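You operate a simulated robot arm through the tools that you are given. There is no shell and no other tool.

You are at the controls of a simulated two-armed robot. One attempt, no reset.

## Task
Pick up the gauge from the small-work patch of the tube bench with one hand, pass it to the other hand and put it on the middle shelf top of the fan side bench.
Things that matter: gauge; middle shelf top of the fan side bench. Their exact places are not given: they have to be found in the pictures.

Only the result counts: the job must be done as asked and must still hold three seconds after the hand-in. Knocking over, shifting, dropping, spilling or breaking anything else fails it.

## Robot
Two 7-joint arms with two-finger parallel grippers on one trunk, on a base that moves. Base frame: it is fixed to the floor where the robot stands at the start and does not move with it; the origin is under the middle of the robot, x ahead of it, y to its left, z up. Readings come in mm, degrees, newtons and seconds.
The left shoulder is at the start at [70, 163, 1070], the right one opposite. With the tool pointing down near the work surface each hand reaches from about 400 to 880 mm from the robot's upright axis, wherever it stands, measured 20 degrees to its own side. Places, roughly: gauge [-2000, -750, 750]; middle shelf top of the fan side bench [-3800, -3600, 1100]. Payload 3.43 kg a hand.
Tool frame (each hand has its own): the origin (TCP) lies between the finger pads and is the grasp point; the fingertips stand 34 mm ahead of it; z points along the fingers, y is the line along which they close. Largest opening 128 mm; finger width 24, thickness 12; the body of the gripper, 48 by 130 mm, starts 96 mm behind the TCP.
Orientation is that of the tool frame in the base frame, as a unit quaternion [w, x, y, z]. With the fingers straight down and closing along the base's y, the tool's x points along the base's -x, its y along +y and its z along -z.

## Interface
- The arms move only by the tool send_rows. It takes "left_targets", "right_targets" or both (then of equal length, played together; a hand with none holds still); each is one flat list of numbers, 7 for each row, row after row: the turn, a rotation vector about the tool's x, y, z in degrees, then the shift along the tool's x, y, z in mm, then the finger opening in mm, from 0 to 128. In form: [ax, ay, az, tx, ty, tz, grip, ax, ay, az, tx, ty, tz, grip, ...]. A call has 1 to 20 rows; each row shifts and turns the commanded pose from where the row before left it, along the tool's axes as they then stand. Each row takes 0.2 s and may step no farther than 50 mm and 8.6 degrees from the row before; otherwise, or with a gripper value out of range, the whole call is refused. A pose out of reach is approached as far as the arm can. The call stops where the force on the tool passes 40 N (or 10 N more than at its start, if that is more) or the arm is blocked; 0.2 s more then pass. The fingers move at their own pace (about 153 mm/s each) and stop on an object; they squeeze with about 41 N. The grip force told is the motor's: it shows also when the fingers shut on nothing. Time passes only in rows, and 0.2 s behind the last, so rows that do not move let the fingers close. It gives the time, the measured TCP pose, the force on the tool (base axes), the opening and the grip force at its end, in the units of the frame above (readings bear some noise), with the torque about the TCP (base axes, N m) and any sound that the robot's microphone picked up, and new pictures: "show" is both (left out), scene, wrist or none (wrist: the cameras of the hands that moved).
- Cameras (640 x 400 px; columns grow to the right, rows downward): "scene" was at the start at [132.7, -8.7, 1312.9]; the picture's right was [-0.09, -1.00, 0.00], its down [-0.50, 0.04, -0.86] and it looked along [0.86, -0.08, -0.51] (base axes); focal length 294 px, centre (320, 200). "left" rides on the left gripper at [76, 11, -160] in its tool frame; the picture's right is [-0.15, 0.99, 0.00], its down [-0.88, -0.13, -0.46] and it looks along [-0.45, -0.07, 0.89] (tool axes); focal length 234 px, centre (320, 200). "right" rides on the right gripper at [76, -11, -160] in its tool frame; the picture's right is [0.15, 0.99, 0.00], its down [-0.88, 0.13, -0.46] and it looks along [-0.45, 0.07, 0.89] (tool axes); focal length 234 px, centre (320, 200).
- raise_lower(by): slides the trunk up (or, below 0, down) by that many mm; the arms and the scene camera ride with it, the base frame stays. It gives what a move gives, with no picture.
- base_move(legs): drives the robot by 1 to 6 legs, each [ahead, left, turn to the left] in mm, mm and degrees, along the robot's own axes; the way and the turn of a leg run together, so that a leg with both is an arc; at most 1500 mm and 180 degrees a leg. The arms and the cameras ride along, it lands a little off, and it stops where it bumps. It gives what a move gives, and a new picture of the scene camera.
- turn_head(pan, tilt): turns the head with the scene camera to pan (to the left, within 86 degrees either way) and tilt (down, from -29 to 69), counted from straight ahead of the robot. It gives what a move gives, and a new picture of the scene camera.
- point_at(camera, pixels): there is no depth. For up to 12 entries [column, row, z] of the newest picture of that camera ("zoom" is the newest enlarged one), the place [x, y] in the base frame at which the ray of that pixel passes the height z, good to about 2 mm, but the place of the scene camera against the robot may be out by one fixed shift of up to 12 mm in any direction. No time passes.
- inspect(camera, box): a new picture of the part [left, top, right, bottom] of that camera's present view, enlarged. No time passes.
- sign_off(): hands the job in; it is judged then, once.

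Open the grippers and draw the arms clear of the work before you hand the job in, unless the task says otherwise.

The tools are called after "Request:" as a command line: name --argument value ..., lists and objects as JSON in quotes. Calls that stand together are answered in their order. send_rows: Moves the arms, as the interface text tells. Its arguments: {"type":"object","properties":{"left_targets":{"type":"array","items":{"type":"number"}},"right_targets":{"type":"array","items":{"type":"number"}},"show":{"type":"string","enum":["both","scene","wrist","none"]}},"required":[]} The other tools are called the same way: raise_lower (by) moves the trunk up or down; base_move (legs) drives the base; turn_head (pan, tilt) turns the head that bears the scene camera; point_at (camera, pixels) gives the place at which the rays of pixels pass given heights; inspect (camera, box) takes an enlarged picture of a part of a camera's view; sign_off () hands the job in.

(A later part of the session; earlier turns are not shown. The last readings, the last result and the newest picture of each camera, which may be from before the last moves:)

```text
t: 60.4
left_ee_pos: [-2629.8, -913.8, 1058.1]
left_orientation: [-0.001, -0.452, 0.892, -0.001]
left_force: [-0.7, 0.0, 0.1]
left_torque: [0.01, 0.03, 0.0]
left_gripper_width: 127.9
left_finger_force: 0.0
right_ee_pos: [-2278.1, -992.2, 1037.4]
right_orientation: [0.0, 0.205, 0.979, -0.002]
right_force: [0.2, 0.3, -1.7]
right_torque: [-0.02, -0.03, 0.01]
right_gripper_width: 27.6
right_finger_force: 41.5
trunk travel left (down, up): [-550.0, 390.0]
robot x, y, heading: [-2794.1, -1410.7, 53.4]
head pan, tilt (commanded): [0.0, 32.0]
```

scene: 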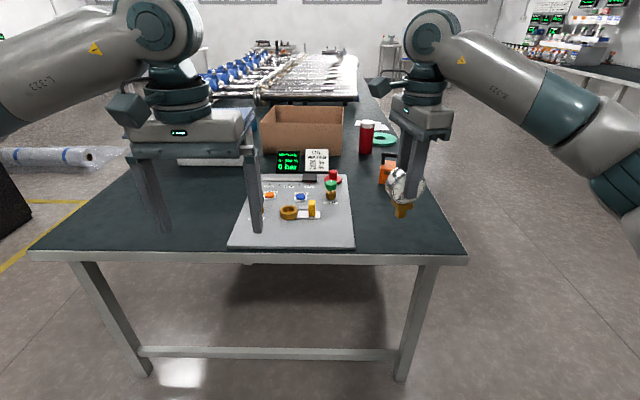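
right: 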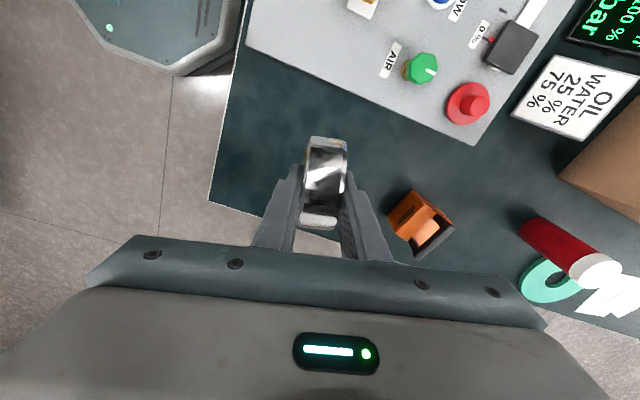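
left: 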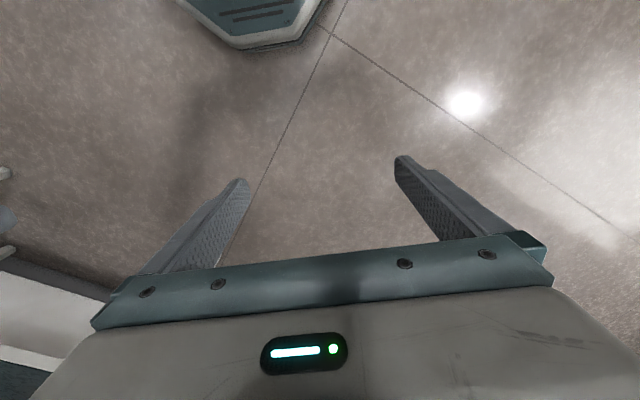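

Both hands and the gauge are in view. I turn the right hand 28° so the dial axis points slightly to the right of my heading, then bring it to the middle, about 760 mm ahead.

Request:
send_rows --right_targets '[0, 0, 7, 0, 0, 0, 0, 0, 0, 7, 0, 0, 0, 0, 0, 0, 7, 0, 0, 0, 0, 0, 0, 7, 0, 0, 0, 0, 0, 0, 0, 35.1, 14.7, 0, 0, 0, 0, 0, 35.1, 14.7, 0, 0, 0, 0, 0, 35.1, 14.7, 0, 0, 0, 0, 0, 35.1, 14.7, 0, 0, 0, 0, 0, 35.1, 14.7, 0, 0]' --show "both"

```text
t: 62.4
left_ee_pos: [-2633.1, -911.0, 1057.6]
left_orientation: [0.001, -0.453, 0.892, -0.002]
left_force: [-0.5, 0.1, 0.5]
left_torque: [-0.02, -0.05, -0.03]
left_gripper_width: 128.0
left_finger_force: 0.0
right_ee_pos: [-2329.9, -804.1, 1036.4]
right_orientation: [0.002, 0.436, 0.9, -0.001]
right_force: [0.1, -0.4, -1.7]
right_torque: [-0.03, -0.02, -0.02]
right_gripper_width: 27.6
right_finger_force: 40.8
trunk travel left (down, up): [-550.0, 390.0]
robot x, y, heading: [-2792.0, -1408.0, 53.6]
head pan, tilt (commanded): [0.0, 32.0]
```

scene: 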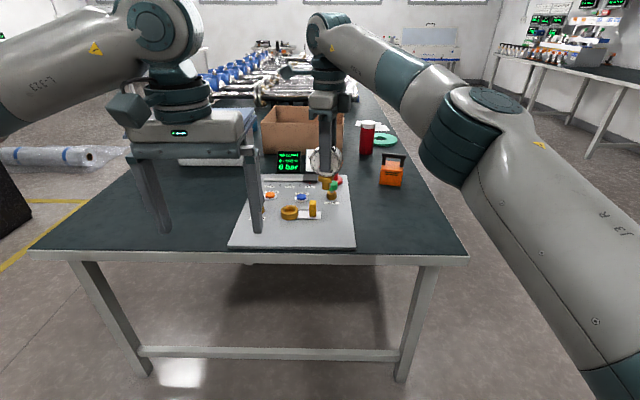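
right: 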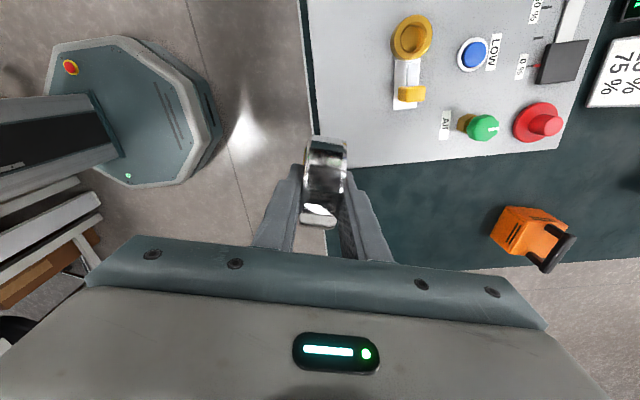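

The gauge is now at the middle (scene (323,165)). Next the left hand: I move it forward and outward tool-down, then turn 15.6° in yaw and pitch it up by 65° so that it points forward, 25° below level.

Request:
send_rows --left_targets '[0, 0, 0, -39.25, 14.5, 0, 128, 0, 0, 0, -39.25, 14.5, 0, 128, 0, 0, 0, -39.25, 14.5, 0, 128, 0, 0, 0, -39.25, 14.5, 0, 128, 0, 0, 7.8, 0, 0, 0, 128, 0, 0, 7.8, 0, 0, 0, 128, 0, -8.125, 0, 0, 0, 0, 128, 0, -8.125, 0, 0, 0, 0, 128, 0, -8.125, 0, 0, 0, 0, 128, 0, -8.125, 0, 0, 0, 0, 128, 0, -8.125, 0, 0, 0, 0, 128, 0, -8.125, 0, 0, 0, 0, 128, 0, -8.125, 0, 0, 0, 0, 128, 0, -8.125, 0, 0, 0, 0, 128]' --show "both"

```text
t: 65.4
left_ee_pos: [-2585.3, -751.3, 1057.4]
left_orientation: [0.508, -0.276, 0.797, 0.174]
left_force: [-1.0, -0.3, 0.0]
left_torque: [-0.01, -0.01, -0.03]
left_gripper_width: 127.9
left_finger_force: 0.0
right_ee_pos: [-2328.0, -805.5, 1035.8]
right_orientation: [0.001, 0.436, 0.9, 0.0]
right_force: [0.0, 0.7, -1.6]
right_torque: [-0.05, -0.03, 0.04]
right_gripper_width: 27.6
right_finger_force: 41.1
trunk travel left (down, up): [-550.0, 390.0]
robot x, y, heading: [-2792.6, -1407.9, 53.5]
head pan, tilt (commanded): [0.0, 32.0]
```

scene: 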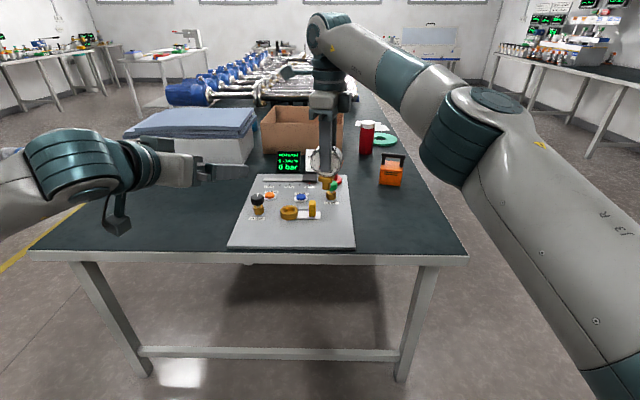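
left: 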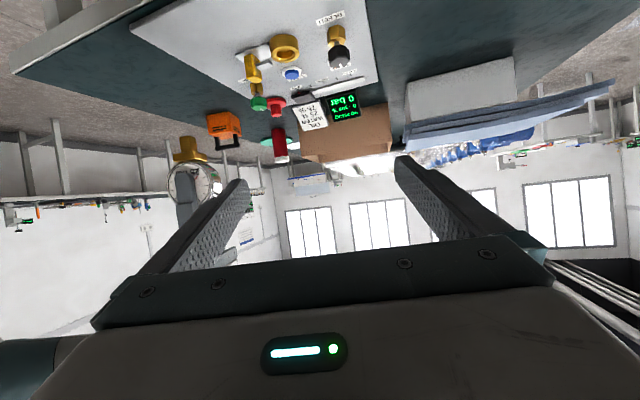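

The left hand now points along azimuth 38°, 25° down, as wanted. I bring it sideways to the pre-approach point about 115 mm in front of the dial.

Request:
send_rows --left_targets '[0, 0, 0, -7.74, -39.6, 10.6, 128, 0, 0, 0, -7.74, -39.6, 10.6, 128, 0, 0, 0, -7.74, -39.6, 10.6, 128, 0, 0, 0, -7.74, -39.6, 10.6, 128, 0, 0, 0, -7.74, -39.6, 10.6, 128]' --show "both"

Request:
inspect --camera "left" --box '[220, 100, 420, 225]'

Request:
inspect --camera "scene" --box '[200, 50, 440, 200]'

```text
t: 66.6
left_ee_pos: [-2411.5, -868.4, 1065.9]
left_orientation: [0.507, -0.276, 0.798, 0.175]
left_force: [-0.5, 0.1, -0.6]
left_torque: [-0.02, 0.03, 0.02]
left_gripper_width: 128.1
left_finger_force: 0.0
right_ee_pos: [-2327.8, -807.0, 1036.3]
right_orientation: [-0.001, 0.436, 0.9, -0.002]
right_force: [0.5, 0.3, -3.0]
right_torque: [0.01, 0.02, 0.03]
right_gripper_width: 27.5
right_finger_force: 40.6
trunk travel left (down, up): [-550.0, 390.0]
robot x, y, heading: [-2792.6, -1410.6, 53.7]
head pan, tilt (commanded): [0.0, 32.0]
```

scene: 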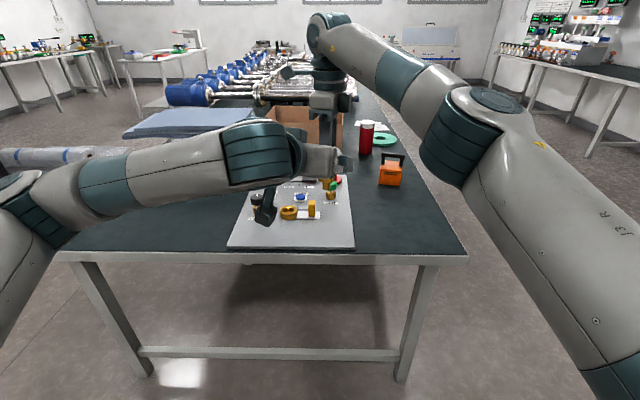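
left: 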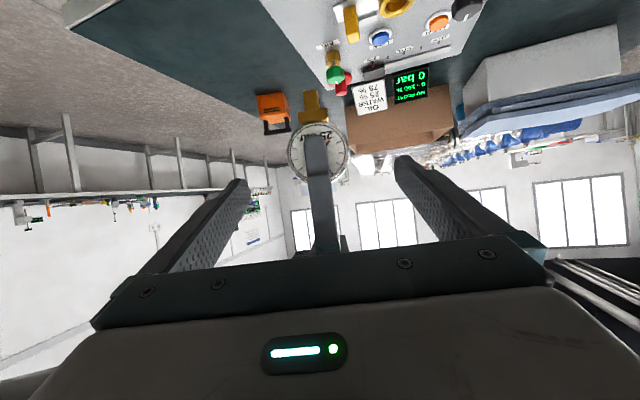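

```text
3.20 times, centred on (320, 162) of left
```

zoom: 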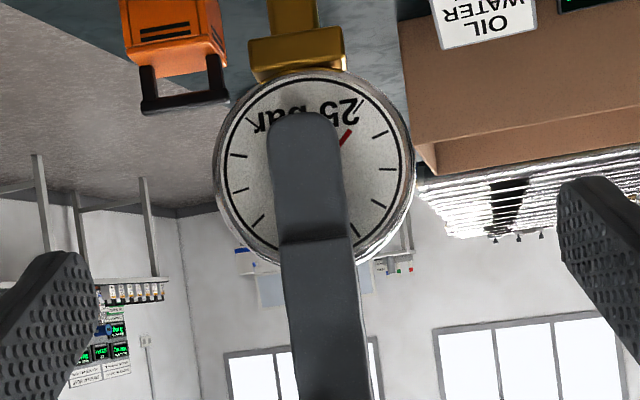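

```text
2.67 times, centred on (320, 125) of scene
```

zoom: 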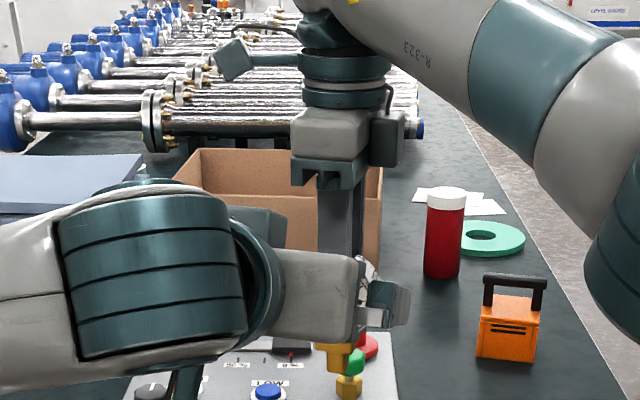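

The left wrist view shows the dial centred between the open left fingers (centre about (318,152)). I shift -4 mm in x and -2 mm in y and advance 110 mm along the tool so the fingers straddle the rim.

Request:
send_rows --left_targets '[0, 0, 0, -4, -2, 0, 128, 0, 0, 0, 0, 0, 30, 128, 0, 0, 0, 0, 0, 30, 128, 0, 0, 0, 0, 0, 25, 128, 0, 0, 0, 0, 0, 25, 128]' --show "both"

Request:
inspect --camera "left" --box '[200, 100, 440, 250]'

Request:
inspect --camera "scene" --box '[240, 80, 400, 180]'

```text
t: 67.8
left_ee_pos: [-2331.5, -804.2, 1026.2]
left_orientation: [0.509, -0.274, 0.798, 0.174]
left_force: [1.3, 0.2, -0.2]
left_torque: [-0.05, 0.01, -0.01]
left_gripper_width: 128.0
left_finger_force: 0.1
right_ee_pos: [-2328.7, -806.9, 1035.1]
right_orientation: [-0.001, 0.436, 0.9, 0.0]
right_force: [-0.2, 0.1, -2.4]
right_torque: [-0.03, -0.04, 0.01]
right_gripper_width: 27.9
right_finger_force: 41.1
trunk travel left (down, up): [-550.0, 390.0]
robot x, y, heading: [-2790.9, -1412.0, 53.8]
head pan, tilt (commanded): [0.0, 32.0]
```

scene: 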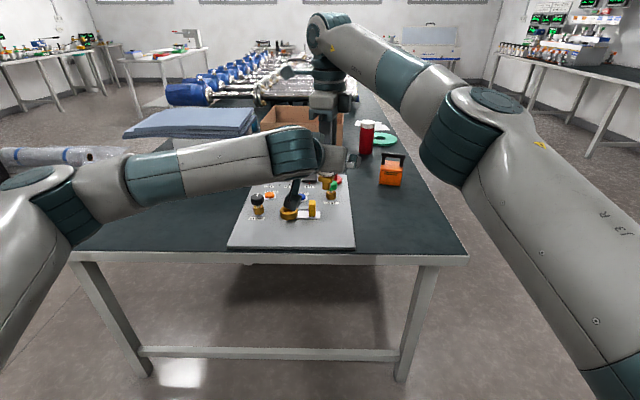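
left: 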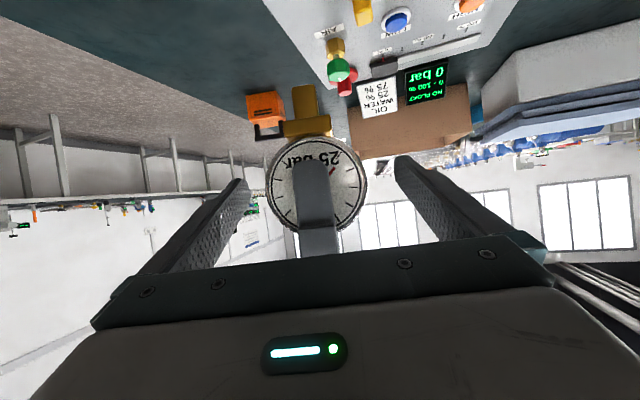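

```text
2.67 times, centred on (320, 175) of left
```

zoom: 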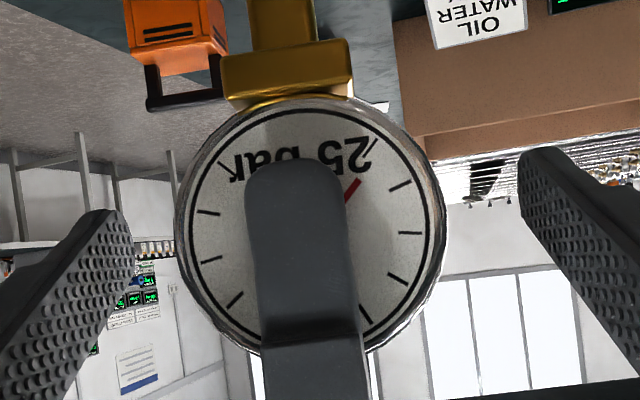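

```text
4.00 times, centred on (320, 130) of scene
```

zoom: 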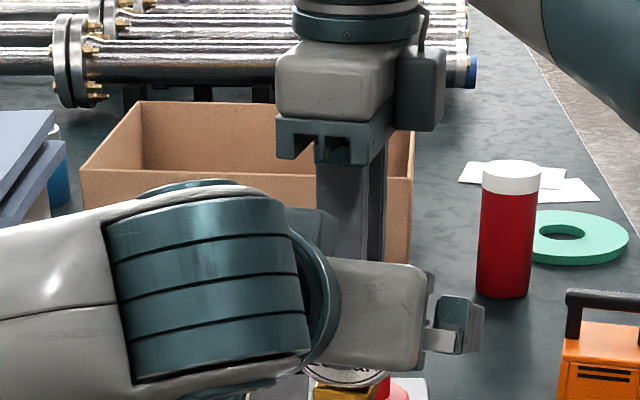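

The dial lies between the fingers, about 5 mm low (+x) and 2 mm to -y of the left TCP. I correct that and close the left fingers on the rim.

Request:
send_rows --left_targets '[0, 0, 0, 4.5, -2, 0, 128, 0, 0, 0, 0, 0, 0, 100, 0, 0, 0, 0, 0, 0, 80, 0, 0, 0, 0, 0, 0, 60, 0, 0, 0, 0, 0, 0, 40, 0, 0, 0, 0, 0, 0, 40]' --show "both"

Request:
inspect --camera "left" --box '[200, 100, 440, 250]'

```text
t: 69.2
left_ee_pos: [-2331.0, -807.1, 1022.0]
left_orientation: [0.507, -0.277, 0.797, 0.176]
left_force: [-2.1, 8.2, 0.1]
left_torque: [0.29, 0.21, 0.1]
left_gripper_width: 73.1
left_finger_force: 41.4
right_ee_pos: [-2326.3, -806.1, 1037.1]
right_orientation: [0.0, 0.436, 0.9, -0.001]
right_force: [1.6, -7.9, -0.4]
right_torque: [-0.37, -0.25, -0.07]
right_gripper_width: 27.5
right_finger_force: 40.7
trunk travel left (down, up): [-550.0, 390.0]
robot x, y, heading: [-2794.2, -1405.9, 53.7]
head pan, tilt (commanded): [0.0, 32.0]
```

scene: 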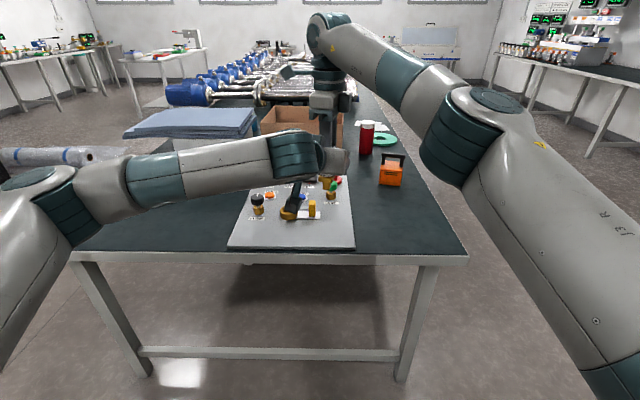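
left: 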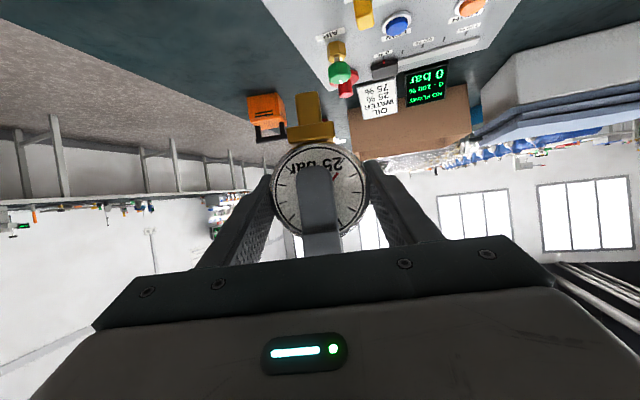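

```text
2.67 times, centred on (320, 175) of left
```

zoom: 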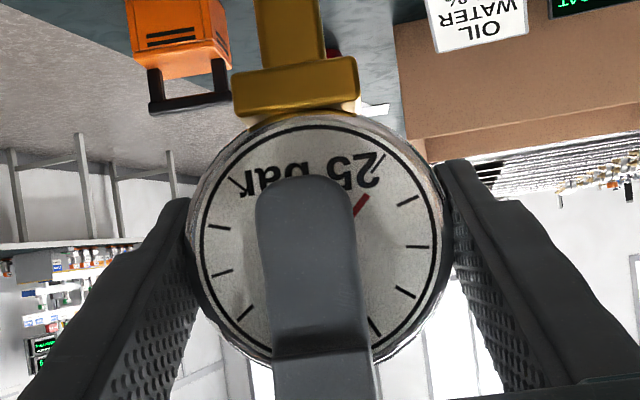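

Left grip: 73.1 mm opening with 41 N, with about 8 N sideways strain between the hands. I ease the left hand 2 mm along its +y and then check the forces before releasing the right.

Request:
send_rows --left_targets '[0, 0, 0, 0, 1, 0, 40, 0, 0, 0, 0, 1, 0, 40, 0, 0, 0, 0, 0, 0, 40]' --show "none"

```text
t: 70.0
left_ee_pos: [-2334.9, -807.3, 1022.0]
left_orientation: [0.507, -0.276, 0.798, 0.175]
left_force: [6.5, 9.5, -1.5]
left_torque: [0.39, 0.36, 0.44]
left_gripper_width: 73.0
left_finger_force: 41.3
right_ee_pos: [-2327.9, -806.1, 1037.3]
right_orientation: [0.0, 0.436, 0.9, -0.002]
right_force: [-6.6, -9.6, 3.1]
right_torque: [-0.53, -0.26, -0.36]
right_gripper_width: 27.6
right_finger_force: 41.4
trunk travel left (down, up): [-550.0, 390.0]
robot x, y, heading: [-2790.6, -1409.0, 53.8]
head pan, tilt (commanded): [0.0, 32.0]
```

The strain is small (about 10 N). I now open the right fingers to 60 mm while the left keeps squeezing, and check.

Request:
send_rows --left_targets '[0, 0, 0, 0, 0, 0, 0, 0, 0, 0, 0, 0, 0, 0, 0, 0, 0, 0, 0, 0, 0]' --right_targets '[0, 0, 0, 0, 0, 0, 60, 0, 0, 0, 0, 0, 0, 60, 0, 0, 0, 0, 0, 0, 60]' --show "both"

Request:
inspect --camera "left" --box '[200, 100, 440, 250]'

```text
t: 70.8
left_ee_pos: [-2333.3, -806.6, 1022.1]
left_orientation: [0.508, -0.275, 0.798, 0.175]
left_force: [-0.2, 0.3, 1.2]
left_torque: [0.02, 0.02, -0.01]
left_gripper_width: 73.0
left_finger_force: 41.4
right_ee_pos: [-2328.7, -806.1, 1036.9]
right_orientation: [-0.001, 0.436, 0.9, 0.0]
right_force: [0.7, -0.3, 0.3]
right_torque: [-0.04, -0.03, -0.02]
right_gripper_width: 60.1
right_finger_force: 0.1
trunk travel left (down, up): [-550.0, 390.0]
robot x, y, heading: [-2791.4, -1409.1, 53.6]
head pan, tilt (commanded): [0.0, 32.0]
```

scene: 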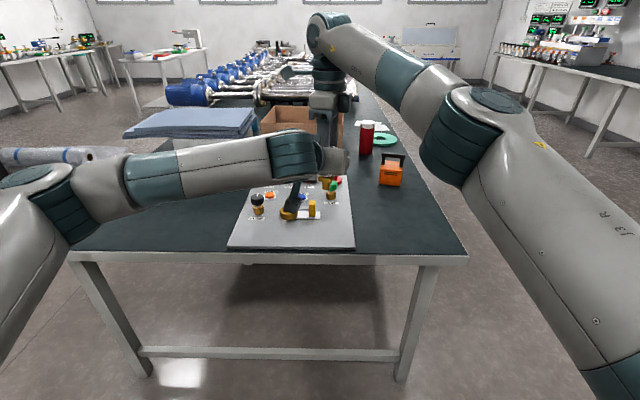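
right: 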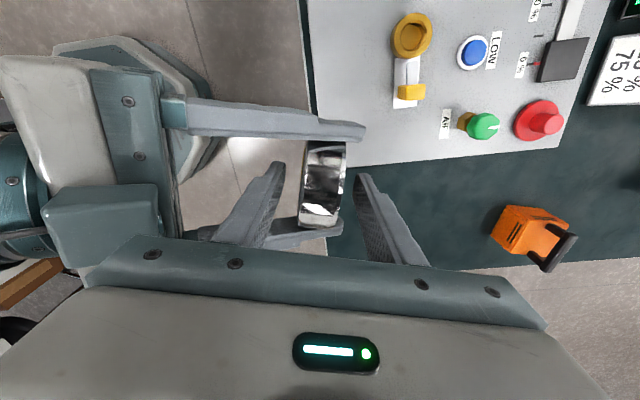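
left: 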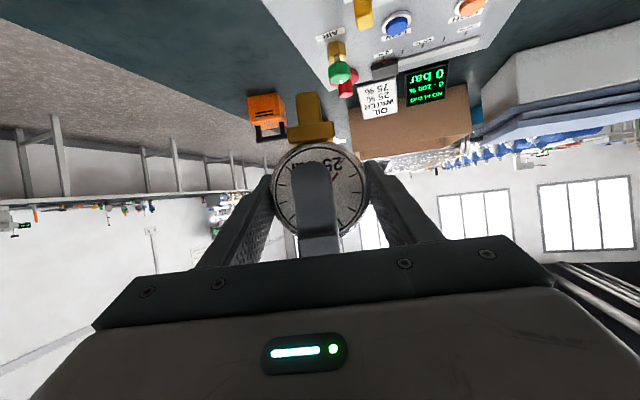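

```text
2.67 times, centred on (320, 175) of left
```

zoom: 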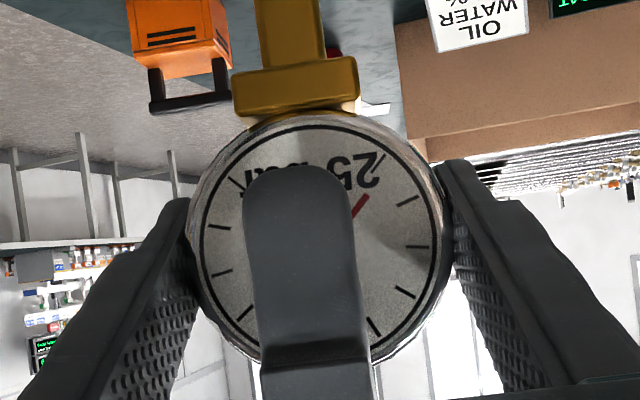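

The left hand holds the gauge alone now (force back near weight only, dial unchanged). I withdraw the right hand: up 100 mm, then sideways away to the right.

Request:
send_rows --right_targets '[0, 0, 0, 0, 0, -25, 60, 0, 0, 0, 0, 0, -25, 60, 0, 0, 0, 0, 0, -25, 60, 0, 0, 0, 0, 0, -25, 60, 0, 0, 0, -40, 0, 0, 60, 0, 0, 0, -40, 0, 0, 60, 0, 0, 0, -40, 0, 0, 60, 0, 0, 0, -40, 0, 0, 60, 0, 0, 0, -40, 0, 0, 60]' --show "both"

Request:
inspect --camera "left" --box '[200, 100, 440, 250]'

```text
t: 72.8
left_ee_pos: [-2333.6, -808.5, 1023.1]
left_orientation: [0.507, -0.275, 0.798, 0.175]
left_force: [0.7, 0.2, -1.0]
left_torque: [-0.03, 0.02, 0.02]
left_gripper_width: 73.0
left_finger_force: 41.2
right_ee_pos: [-2212.8, -982.2, 1136.8]
right_orientation: [-0.001, 0.436, 0.9, 0.0]
right_force: [-1.1, -0.2, 0.7]
right_torque: [0.03, 0.03, 0.02]
right_gripper_width: 60.2
right_finger_force: 0.0
right hand out of reach, approached as far as the arm can: row 3, 4
trunk travel left (down, up): [-550.0, 390.0]
robot x, y, heading: [-2789.8, -1409.4, 53.9]
head pan, tilt (commanded): [0.0, 32.0]
```

scene: 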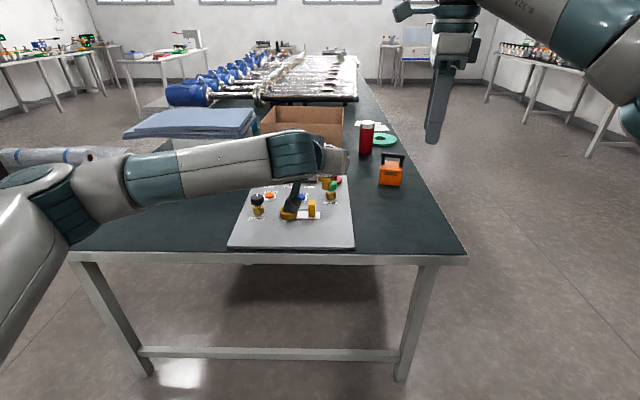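
right: 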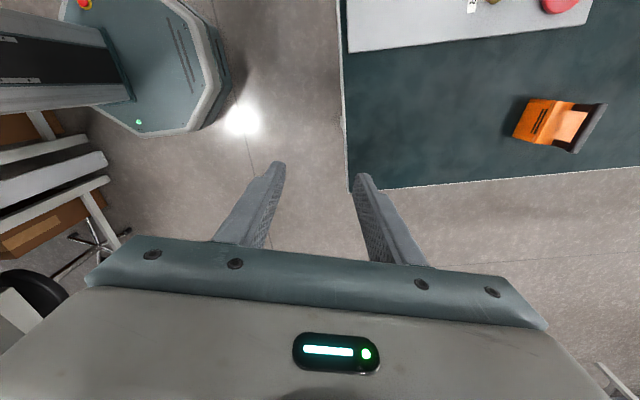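

```text
2.67 times, centred on (320, 175) of left
```

zoom: 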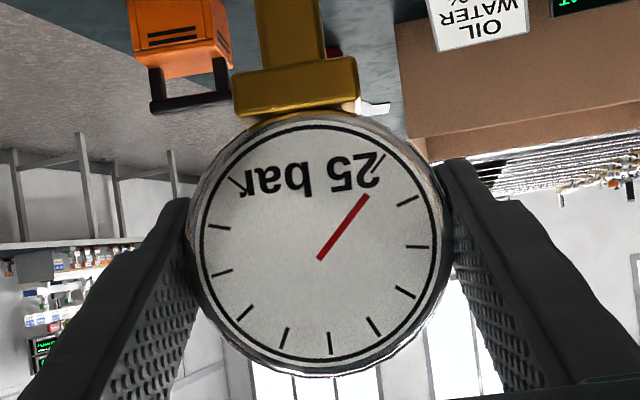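

The left wrist zoom shows the gauge held by the rim, upright and clear of the right hand. I now draw both arms in to a compact travel pose.

Request:
send_rows --left_targets '[0, 0, 0, 0.3, 21.3, -28.3, 0, 0, 0, 0, 0.3, 21.3, -28.3, 0, 0, 0, 0, 0.3, 21.3, -28.3, 0, 0, 0, 0, 0.3, 21.3, -28.3, 0, 0, 0, 0, 0.3, 21.3, -28.3, 0, 0, 0, 0, 0.3, 21.3, -28.3, 0]' --right_targets '[0, 0, 0, -9, -32.1, 0, 60, 0, 0, 0, -9, -32.1, 0, 60, 0, 0, 0, -9, -32.1, 0, 60, 0, 0, 0, -9, -32.1, 0, 60, 0, 0, 0, -9, -32.1, 0, 60, 0, 0, 0, -9, -32.1, 0, 60]' --show "both"

Request:
turn_head --pan -86 --tilt 30

```text
t: 74.2
left_ee_pos: [-2535.5, -801.7, 1096.8]
left_orientation: [0.508, -0.276, 0.797, 0.175]
left_force: [0.3, -0.1, -1.6]
left_torque: [0.02, -0.02, -0.04]
left_gripper_width: 73.1
left_finger_force: 41.0
right_ee_pos: [-2328.8, -1143.3, 1133.7]
right_orientation: [0.0, 0.437, 0.9, 0.001]
right_force: [0.2, -0.4, 0.3]
right_torque: [0.03, -0.02, -0.03]
right_gripper_width: 59.8
right_finger_force: 0.1
trunk travel left (down, up): [-550.0, 390.0]
robot x, y, heading: [-2793.9, -1407.1, 54.0]
head pan, tilt (commanded): [0.0, 32.0]
```

scene: 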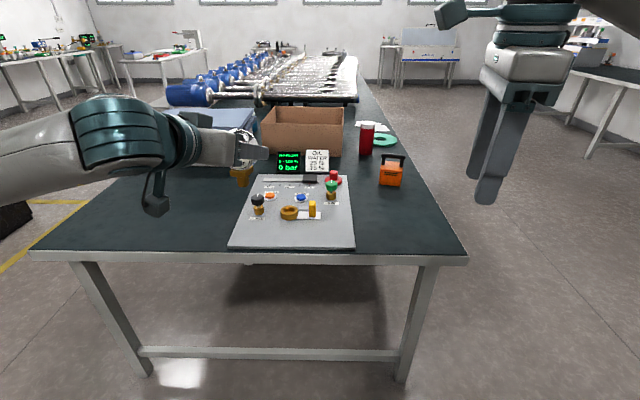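
right: 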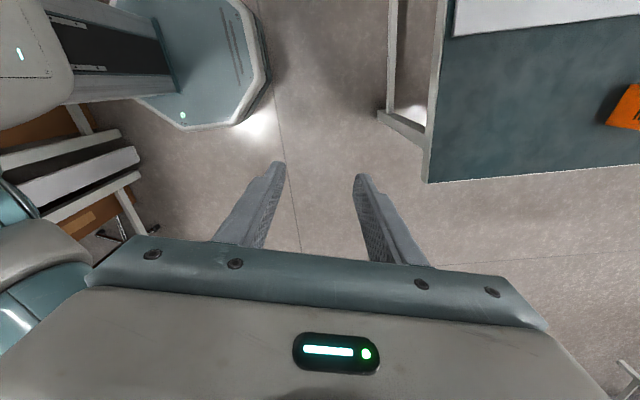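
left: 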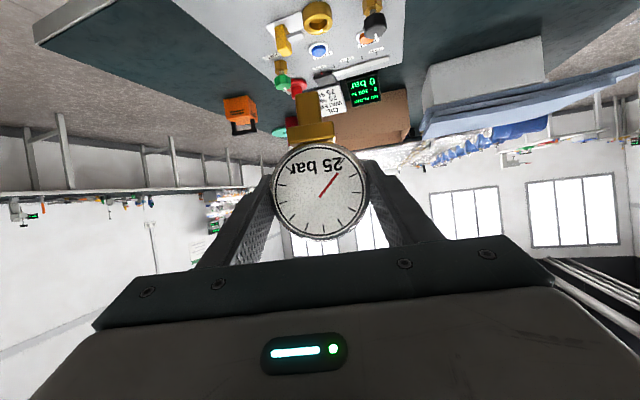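

```text
t: 75.8
left_ee_pos: [-2533.6, -802.0, 1093.3]
left_orientation: [0.508, -0.276, 0.797, 0.175]
left_force: [0.6, 0.4, -1.7]
left_torque: [0.01, -0.01, -0.01]
left_gripper_width: 72.9
left_finger_force: 41.2
right_ee_pos: [-2325.9, -1139.8, 1133.2]
right_orientation: [0.0, 0.436, 0.9, 0.0]
right_force: [0.2, -0.5, -0.1]
right_torque: [0.02, -0.01, 0.04]
right_gripper_width: 60.1
right_finger_force: 0.0
trunk travel left (down, up): [-550.0, 390.0]
robot x, y, heading: [-2792.9, -1410.5, 53.8]
head pan, tilt (commanded): [-85.9, 30.0]
```

scene: 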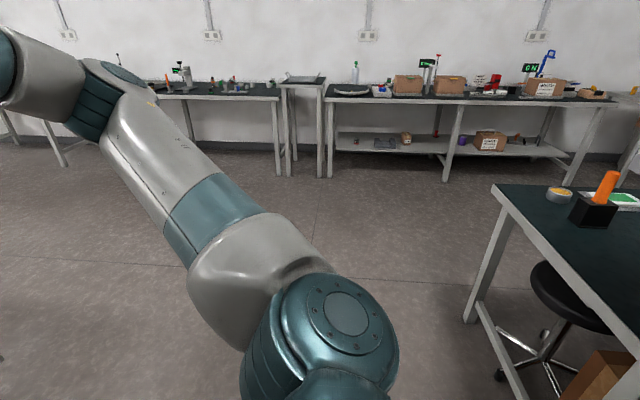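

The way out (to my right) is clear floor; there is a stool under the fan bench and wall benches beyond. I measure their feet to plan the route.

Request:
point_at --camera "scene" --pixels '[[278, 176, 0], [330, 177, 0], [446, 181, 0], [566, 185, 0], [468, 322, 0], [500, 376, 0], [494, 188, 740], [66, 165, 0]]'

```text
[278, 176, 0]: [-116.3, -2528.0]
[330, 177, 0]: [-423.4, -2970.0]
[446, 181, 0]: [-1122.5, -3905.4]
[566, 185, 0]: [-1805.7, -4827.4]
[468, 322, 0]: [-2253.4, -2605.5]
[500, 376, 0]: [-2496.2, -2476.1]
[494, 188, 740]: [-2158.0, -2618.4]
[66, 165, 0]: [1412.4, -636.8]
```

Wall benches stand at v≈-1450 and the fan bench front at v≈150, so the fan-side aisle is about 1.6 m wide. I slide to the right out of the aisle, then turn left 90° to face the fan bench direction.

Request:
base_move --legs '[[0, -1000, 0], [0, -990, 0], [0, 0, 89.5]]'

Request:
turn_head --pan 50 --tilt 20

```text
t: 89.6
left_ee_pos: [-1761.6, -2300.9, 1094.7]
left_orientation: [-0.223, 0.768, -0.348, -0.489]
left_force: [0.6, -0.5, 0.0]
left_torque: [0.03, 0.0, -0.03]
left_gripper_width: 0.0
left_finger_force: 32.8
right_ee_pos: [-1435.2, -2074.4, 1134.3]
right_orientation: [0.0, -0.354, 0.935, 0.0]
right_force: [0.0, -0.8, 0.6]
right_torque: [-0.01, 0.03, 0.01]
right_gripper_width: 59.9
right_finger_force: 0.1
trunk travel left (down, up): [-550.0, 390.0]
robot x, y, heading: [-1142.5, -2529.3, 146.9]
head pan, tilt (commanded): [-85.9, 30.0]
```

scene: 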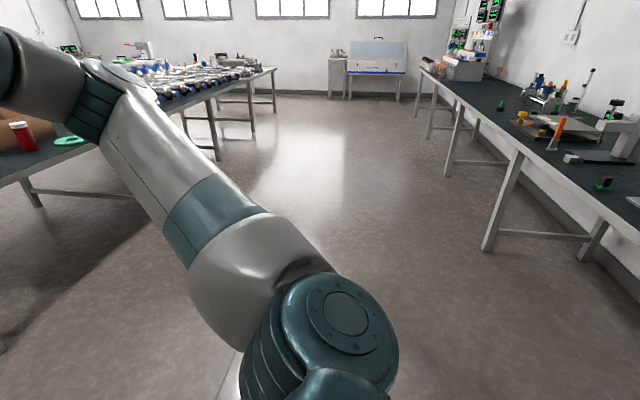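

```text
t: 91.8
left_ee_pos: [-1762.7, -2300.5, 1095.1]
left_orientation: [-0.222, 0.768, -0.347, -0.49]
left_force: [0.3, -0.5, -0.1]
left_torque: [0.0, 0.01, -0.02]
left_gripper_width: 0.0
left_finger_force: 32.6
right_ee_pos: [-1434.9, -2073.9, 1132.8]
right_orientation: [-0.001, -0.354, 0.935, 0.0]
right_force: [0.4, -0.8, 0.9]
right_torque: [0.02, 0.0, 0.02]
right_gripper_width: 60.2
right_finger_force: 0.1
trunk travel left (down, up): [-550.0, 390.0]
robot x, y, heading: [-1135.0, -2524.6, 146.7]
head pan, tilt (commanded): [50.0, 20.0]
```

scene: 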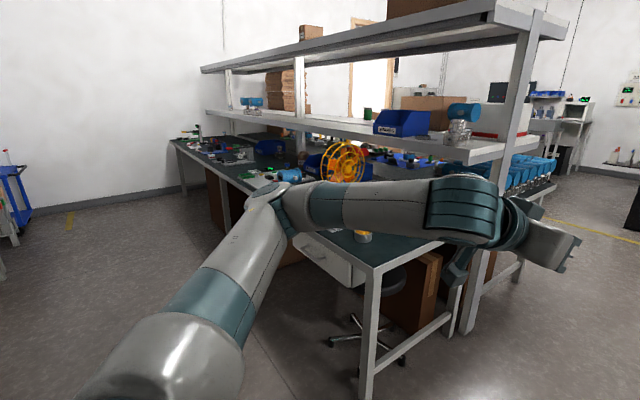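

The left gripper reads 0.0 mm: the gauge slipped out during the drive. I must find it; I look over the floor along the route.

Request:
turn_head --pan -20 --tilt 35

Request:
turn_head --pan -60 --tilt 35

Request:
turn_head --pan 25 --tilt 45

```text
t: 93.2
left_ee_pos: [-1761.6, -2299.8, 1094.3]
left_orientation: [-0.222, 0.768, -0.348, -0.489]
left_force: [0.3, -0.6, 0.1]
left_torque: [0.0, -0.01, 0.03]
left_gripper_width: 0.1
left_finger_force: 32.9
right_ee_pos: [-1434.5, -2074.4, 1133.0]
right_orientation: [0.001, -0.354, 0.935, 0.001]
right_force: [-0.1, -0.5, -0.7]
right_torque: [-0.03, 0.01, 0.01]
right_gripper_width: 60.0
right_finger_force: 0.0
trunk travel left (down, up): [-550.0, 390.0]
robot x, y, heading: [-1141.2, -2524.5, 146.8]
head pan, tilt (commanded): [-20.0, 35.0]
```

scene: 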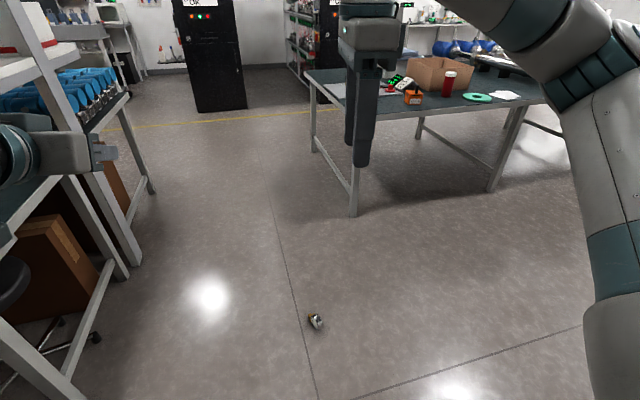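

```text
t: 94.3
left_ee_pos: [-1762.8, -2300.1, 1095.7]
left_orientation: [-0.223, 0.768, -0.348, -0.49]
left_force: [0.1, -0.4, -0.5]
left_torque: [-0.04, 0.0, -0.02]
left_gripper_width: 0.0
left_finger_force: 33.2
right_ee_pos: [-1434.6, -2074.2, 1133.4]
right_orientation: [0.0, -0.354, 0.935, 0.0]
right_force: [0.6, 0.6, 0.1]
right_torque: [0.0, 0.0, 0.0]
right_gripper_width: 60.0
right_finger_force: 0.1
trunk travel left (down, up): [-550.0, 390.0]
robot x, y, heading: [-1140.5, -2527.0, 147.0]
head pan, tilt (commanded): [-60.0, 35.0]
```

scene: 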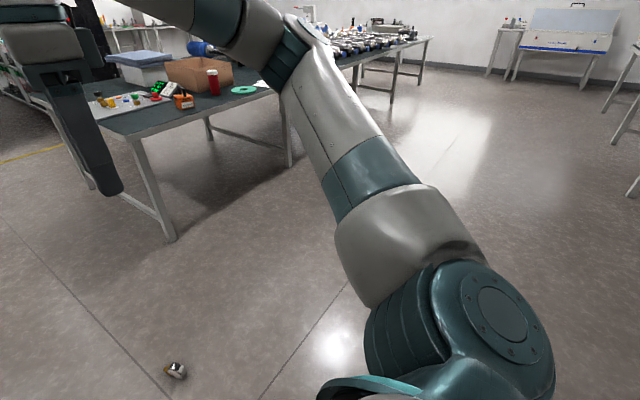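

```text
t: 95.9
left_ee_pos: [-1761.1, -2301.1, 1094.7]
left_orientation: [-0.221, 0.769, -0.347, -0.489]
left_force: [-0.4, -0.1, 0.3]
left_torque: [0.0, -0.01, 0.04]
left_gripper_width: 0.1
left_finger_force: 33.0
right_ee_pos: [-1434.3, -2074.3, 1132.0]
right_orientation: [0.0, -0.354, 0.935, 0.0]
right_force: [0.2, -0.4, -0.1]
right_torque: [0.0, 0.01, -0.01]
right_gripper_width: 60.0
right_finger_force: 0.0
trunk travel left (down, up): [-550.0, 390.0]
robot x, y, heading: [-1140.4, -2527.0, 146.8]
head pan, tilt (commanded): [25.0, 45.0]
```

scene: 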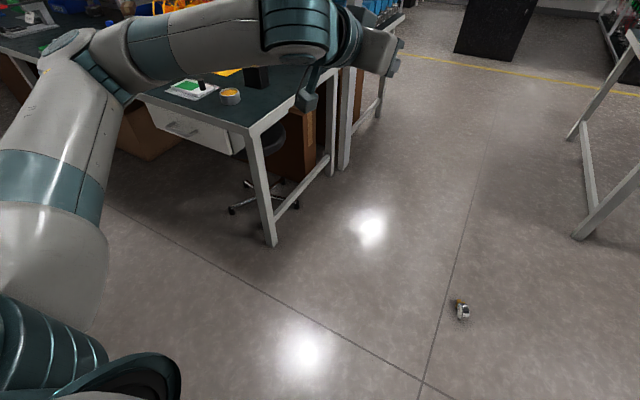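

The gauge lies on the floor at scene (462,309), nothing else touched. I zoom in and locate it to pick it up again.

Request:
inspect --camera "scene" --box '[422, 284, 502, 334]'

Request:
point_at --camera "scene" --pixels '[[462, 310, 0], [462, 312, 30], [458, 302, 0], [468, 318, 0], [272, 245, 0], [590, 236, 0]]'

```text
8.00 times, centred on (462, 309) of scene
```

zoom: 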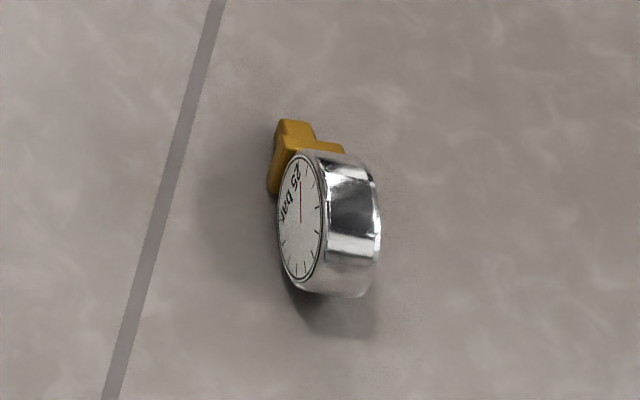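

```text
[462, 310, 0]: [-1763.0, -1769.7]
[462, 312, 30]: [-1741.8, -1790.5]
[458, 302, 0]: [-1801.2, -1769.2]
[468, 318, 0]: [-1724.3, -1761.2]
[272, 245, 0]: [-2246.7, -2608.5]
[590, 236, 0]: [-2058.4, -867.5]
```

The gauge lies on its rim on the floor near (-1763,-1770) with its foot pointing away from me (about -x). Plan: tuck the left arm tool-down, drive around to the foot side, lower the trunk and pick it with the left hand front-to-back. First I turn the left hand down again and draw it in.

Request:
send_rows --left_targets '[0, 8.125, 0, 0, 0, 0, 0, 0, 8.125, 0, 0, 0, 0, 0, 0, 8.125, 0, 0, 0, 0, 0, 0, 8.125, 0, 0, 0, 0, 40, 0, 8.125, 0, 0, 0, 0, 80, 0, 8.125, 0, 0, 0, 0, 128, 0, 8.125, 0, 0, 0, 0, 128, 0, 8.125, 0, 0, 0, 0, 128, 0, 0, 0, 37, 0, 0, 128, 0, 0, 0, 37, 0, 0, 128, 0, 0, 0, 37, 0, 0, 128, 0, 0, 0, 37, 0, 0, 128]' --show "both"

Request:
inspect --camera "left" --box '[0, 0, 640, 400]'

```text
t: 98.5
left_ee_pos: [-1664.1, -2414.0, 1092.8]
left_orientation: [-0.001, 0.911, -0.412, -0.001]
left_force: [0.2, 0.1, 0.2]
left_torque: [0.02, 0.01, 0.01]
left_gripper_width: 127.9
left_finger_force: 0.1
right_ee_pos: [-1433.6, -2074.8, 1133.1]
right_orientation: [0.0, -0.353, 0.935, 0.0]
right_force: [0.5, 1.0, 0.0]
right_torque: [0.02, 0.01, -0.04]
right_gripper_width: 59.9
right_finger_force: 0.1
trunk travel left (down, up): [-550.0, 390.0]
robot x, y, heading: [-1139.6, -2527.9, 146.9]
head pan, tilt (commanded): [25.0, 45.0]
```

scene: 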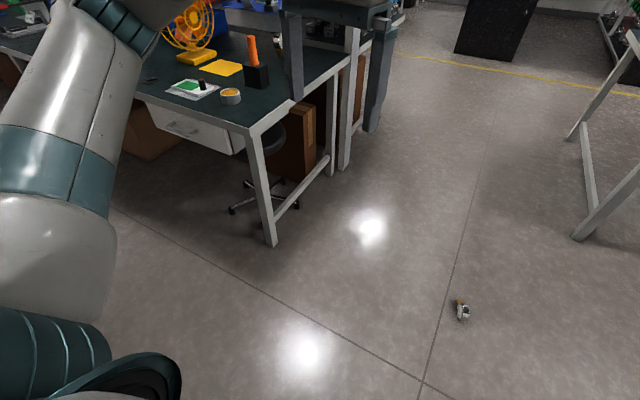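
left: 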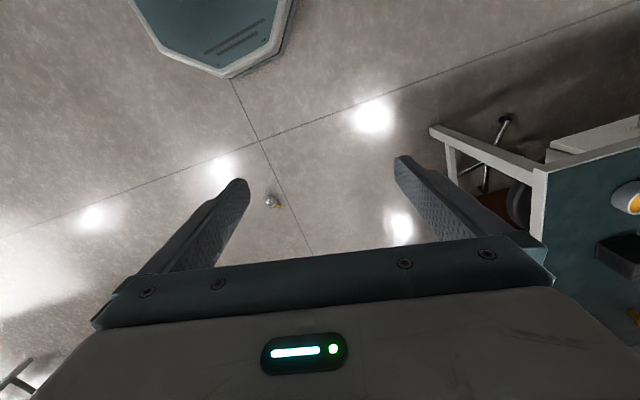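

```text
1.00 times, centred on (320, 200) of left (not enlarged: the box is as wide or as high as the picture)
```

zoom: 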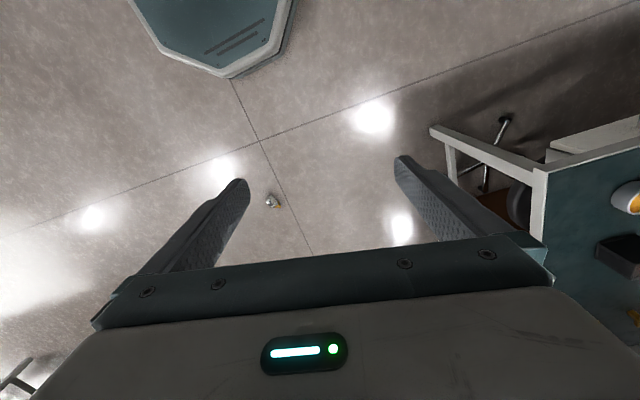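

The left wrist camera sees the gauge at (271,201) and my base's front corner at (228,78). I zoom on the gauge and measure both.

Request:
inspect --camera "left" --box '[239, 181, 303, 221]'

Request:
point_at --camera "left" --pixels '[[268, 199, 36], [277, 204, 20], [228, 78, 0], [228, 78, 150], [228, 78, 300], [135, 5, 150], [295, 5, 150]]'

```text
10.00 times, centred on (271, 201) of left
```

zoom: 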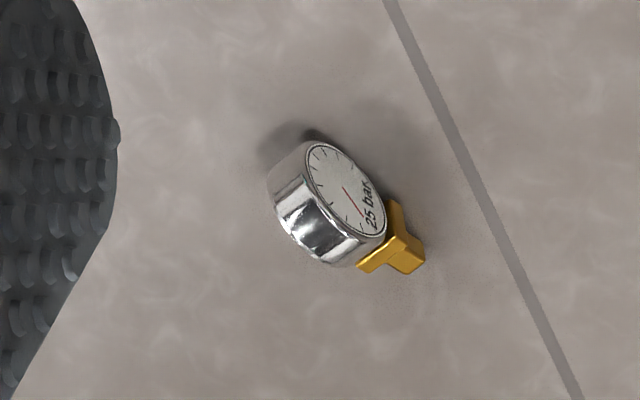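

```text
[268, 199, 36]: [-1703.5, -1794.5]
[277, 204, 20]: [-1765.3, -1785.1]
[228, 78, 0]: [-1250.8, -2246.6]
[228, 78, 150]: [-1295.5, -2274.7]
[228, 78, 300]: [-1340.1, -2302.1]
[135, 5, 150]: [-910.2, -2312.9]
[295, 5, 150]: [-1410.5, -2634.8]
```

The base radius is about 300 mm. I refine the places of dial and foot from the enlarged view.

Request:
point_at --camera "left" --pixels '[[271.5, 201.5, 36], [279.5, 206, 15], [272, 195.5, 60], [276.5, 205, 36], [269.5, 206.5, 60]]'

Request:
inspect --camera "scene" --box '[442, 294, 482, 324]'

```text
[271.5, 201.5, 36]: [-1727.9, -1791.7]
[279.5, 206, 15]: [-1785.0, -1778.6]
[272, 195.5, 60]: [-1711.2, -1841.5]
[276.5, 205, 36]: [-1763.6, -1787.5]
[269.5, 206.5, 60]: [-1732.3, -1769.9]
```

```text
13.33 times, centred on (462, 309) of scene
```

zoom: 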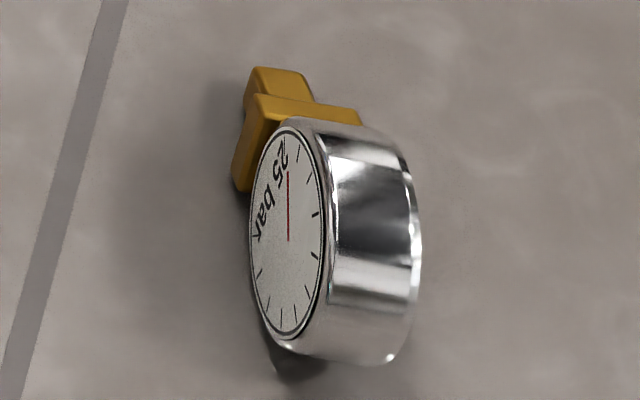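

The dial centre is near (-1730,-1790) with the foot pointing to azimuth ≈167°. I turn the base by 176° here in the open, then will back up the aisle passing the gauge with margin.

Request:
base_move --legs '[[0, 0, 88], [0, 0, 88]]'

```text
t: 106.4
left_ee_pos: [-621.7, -2655.4, 1092.4]
left_orientation: [-0.001, 0.429, 0.903, 0.001]
left_force: [0.4, -0.2, 0.0]
left_torque: [0.02, -0.02, -0.01]
left_gripper_width: 127.9
left_finger_force: 0.1
right_ee_pos: [-863.2, -2986.4, 1133.9]
right_orientation: [0.001, 0.941, 0.338, 0.0]
right_force: [0.7, -0.2, 0.3]
right_torque: [0.0, 0.0, 0.01]
right_gripper_width: 59.9
right_finger_force: 0.1
trunk travel left (down, up): [-550.0, 390.0]
robot x, y, heading: [-1141.1, -2527.2, -34.8]
head pan, tilt (commanded): [25.0, 45.0]
```

scene: 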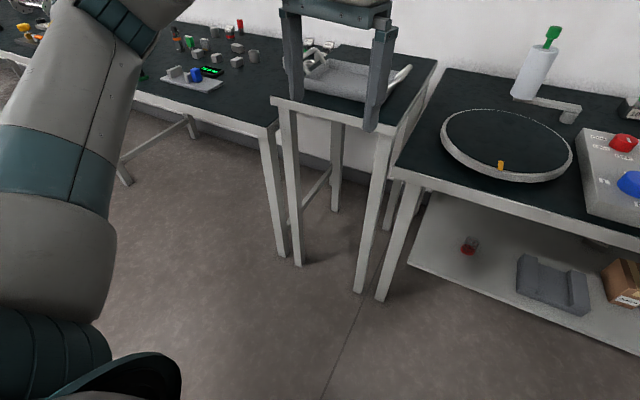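

Heading is -34.8°. Now I slide 244 mm right and back up into the aisle in two legs.

Request:
base_move --legs '[[0, -244, 0], [-717, 25, 0]]'

Request:
turn_head --pan 40 --tilt 45

```text
t: 111.8
left_ee_pos: [-1331.4, -2427.6, 1093.5]
left_orientation: [0.0, 0.434, 0.901, 0.001]
left_force: [0.8, -0.3, 0.7]
left_torque: [-0.02, -0.01, 0.02]
left_gripper_width: 128.1
left_finger_force: 0.1
right_ee_pos: [-1577.0, -2756.6, 1133.3]
right_orientation: [0.0, 0.943, 0.332, 0.001]
right_force: [-0.9, -0.2, 0.1]
right_torque: [0.02, -0.02, -0.04]
right_gripper_width: 59.9
right_finger_force: 0.0
trunk travel left (down, up): [-550.0, 390.0]
robot x, y, heading: [-1847.3, -2291.7, -35.7]
head pan, tilt (commanded): [25.0, 45.0]
```

scene: 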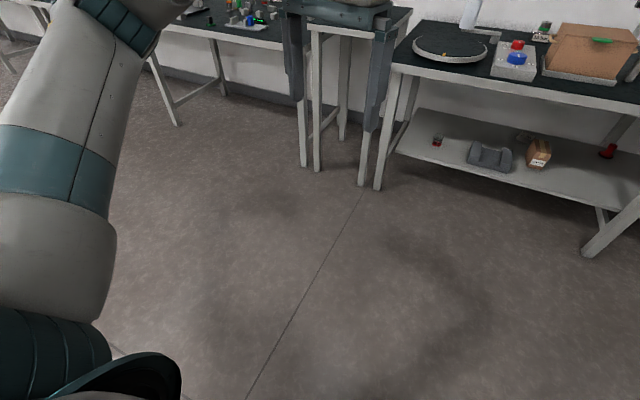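

```text
t: 112.5
left_ee_pos: [-1331.2, -2429.4, 1091.9]
left_orientation: [0.0, 0.434, 0.901, 0.0]
left_force: [-0.4, -0.2, -0.6]
left_torque: [0.0, -0.02, 0.02]
left_gripper_width: 128.0
left_finger_force: 0.0
right_ee_pos: [-1577.2, -2756.8, 1132.3]
right_orientation: [-0.001, 0.944, 0.331, -0.001]
right_force: [-0.3, 0.0, 0.1]
right_torque: [0.0, -0.01, 0.02]
right_gripper_width: 60.1
right_finger_force: 0.0
trunk travel left (down, up): [-550.0, 390.0]
robot x, y, heading: [-1848.0, -2293.0, -35.9]
head pan, tilt (commanded): [40.0, 45.0]
```

scene: 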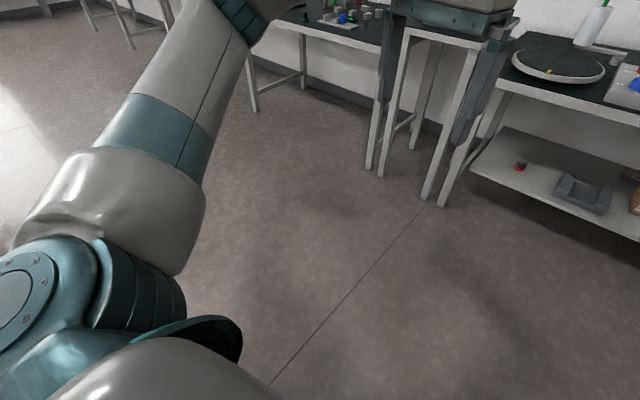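

Robot is at u≈-2943, v≈103, passing the gauge with margin. I back up another 740 mm, slide left 230 mm and turn to -25°.

Request:
base_move --legs '[[-740, 13, 0], [0, 225, 0], [0, 0, 10]]'

Request:
turn_head --pan 10 --tilt 55

```text
t: 118.5
left_ee_pos: [-1772.9, -1720.8, 1093.2]
left_orientation: [-0.001, 0.358, 0.934, -0.001]
left_force: [0.7, -0.2, 0.3]
left_torque: [-0.03, 0.04, 0.02]
left_gripper_width: 128.2
left_finger_force: 0.0
right_ee_pos: [-1961.3, -2084.6, 1132.2]
right_orientation: [0.001, 0.913, 0.408, -0.001]
right_force: [-0.2, 0.1, -0.4]
right_torque: [-0.05, 0.03, 0.0]
right_gripper_width: 60.0
right_finger_force: 0.0
trunk travel left (down, up): [-550.0, 390.0]
robot x, y, heading: [-2307.5, -1669.9, -26.3]
head pan, tilt (commanded): [40.0, 45.0]
```

scene: 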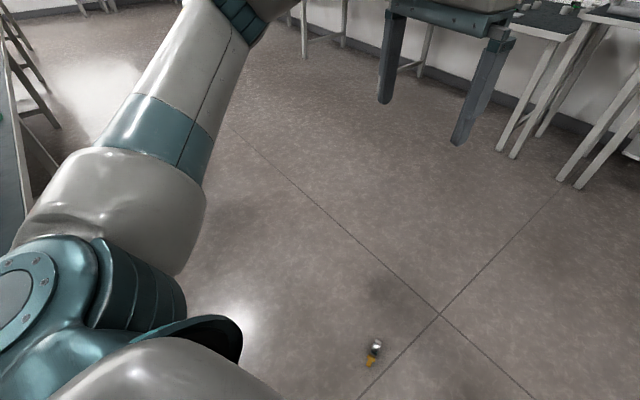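

```text
t: 119.5
left_ee_pos: [-1773.4, -1721.8, 1092.3]
left_orientation: [0.0, 0.359, 0.933, 0.0]
left_force: [0.1, 0.7, -1.2]
left_torque: [-0.01, -0.03, 0.01]
left_gripper_width: 128.2
left_finger_force: 0.0
right_ee_pos: [-1962.2, -2084.8, 1133.3]
right_orientation: [0.0, 0.913, 0.408, 0.0]
right_force: [-0.1, -0.4, -0.1]
right_torque: [0.0, 0.01, 0.01]
right_gripper_width: 59.8
right_finger_force: 0.0
trunk travel left (down, up): [-550.0, 390.0]
robot x, y, heading: [-2309.7, -1670.9, -26.6]
head pan, tilt (commanded): [10.0, 55.0]
```

scene: 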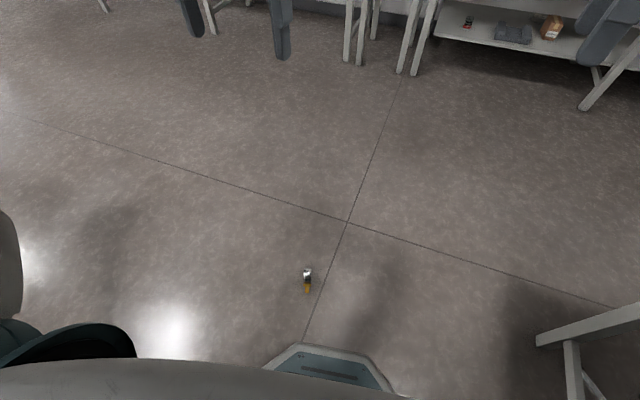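

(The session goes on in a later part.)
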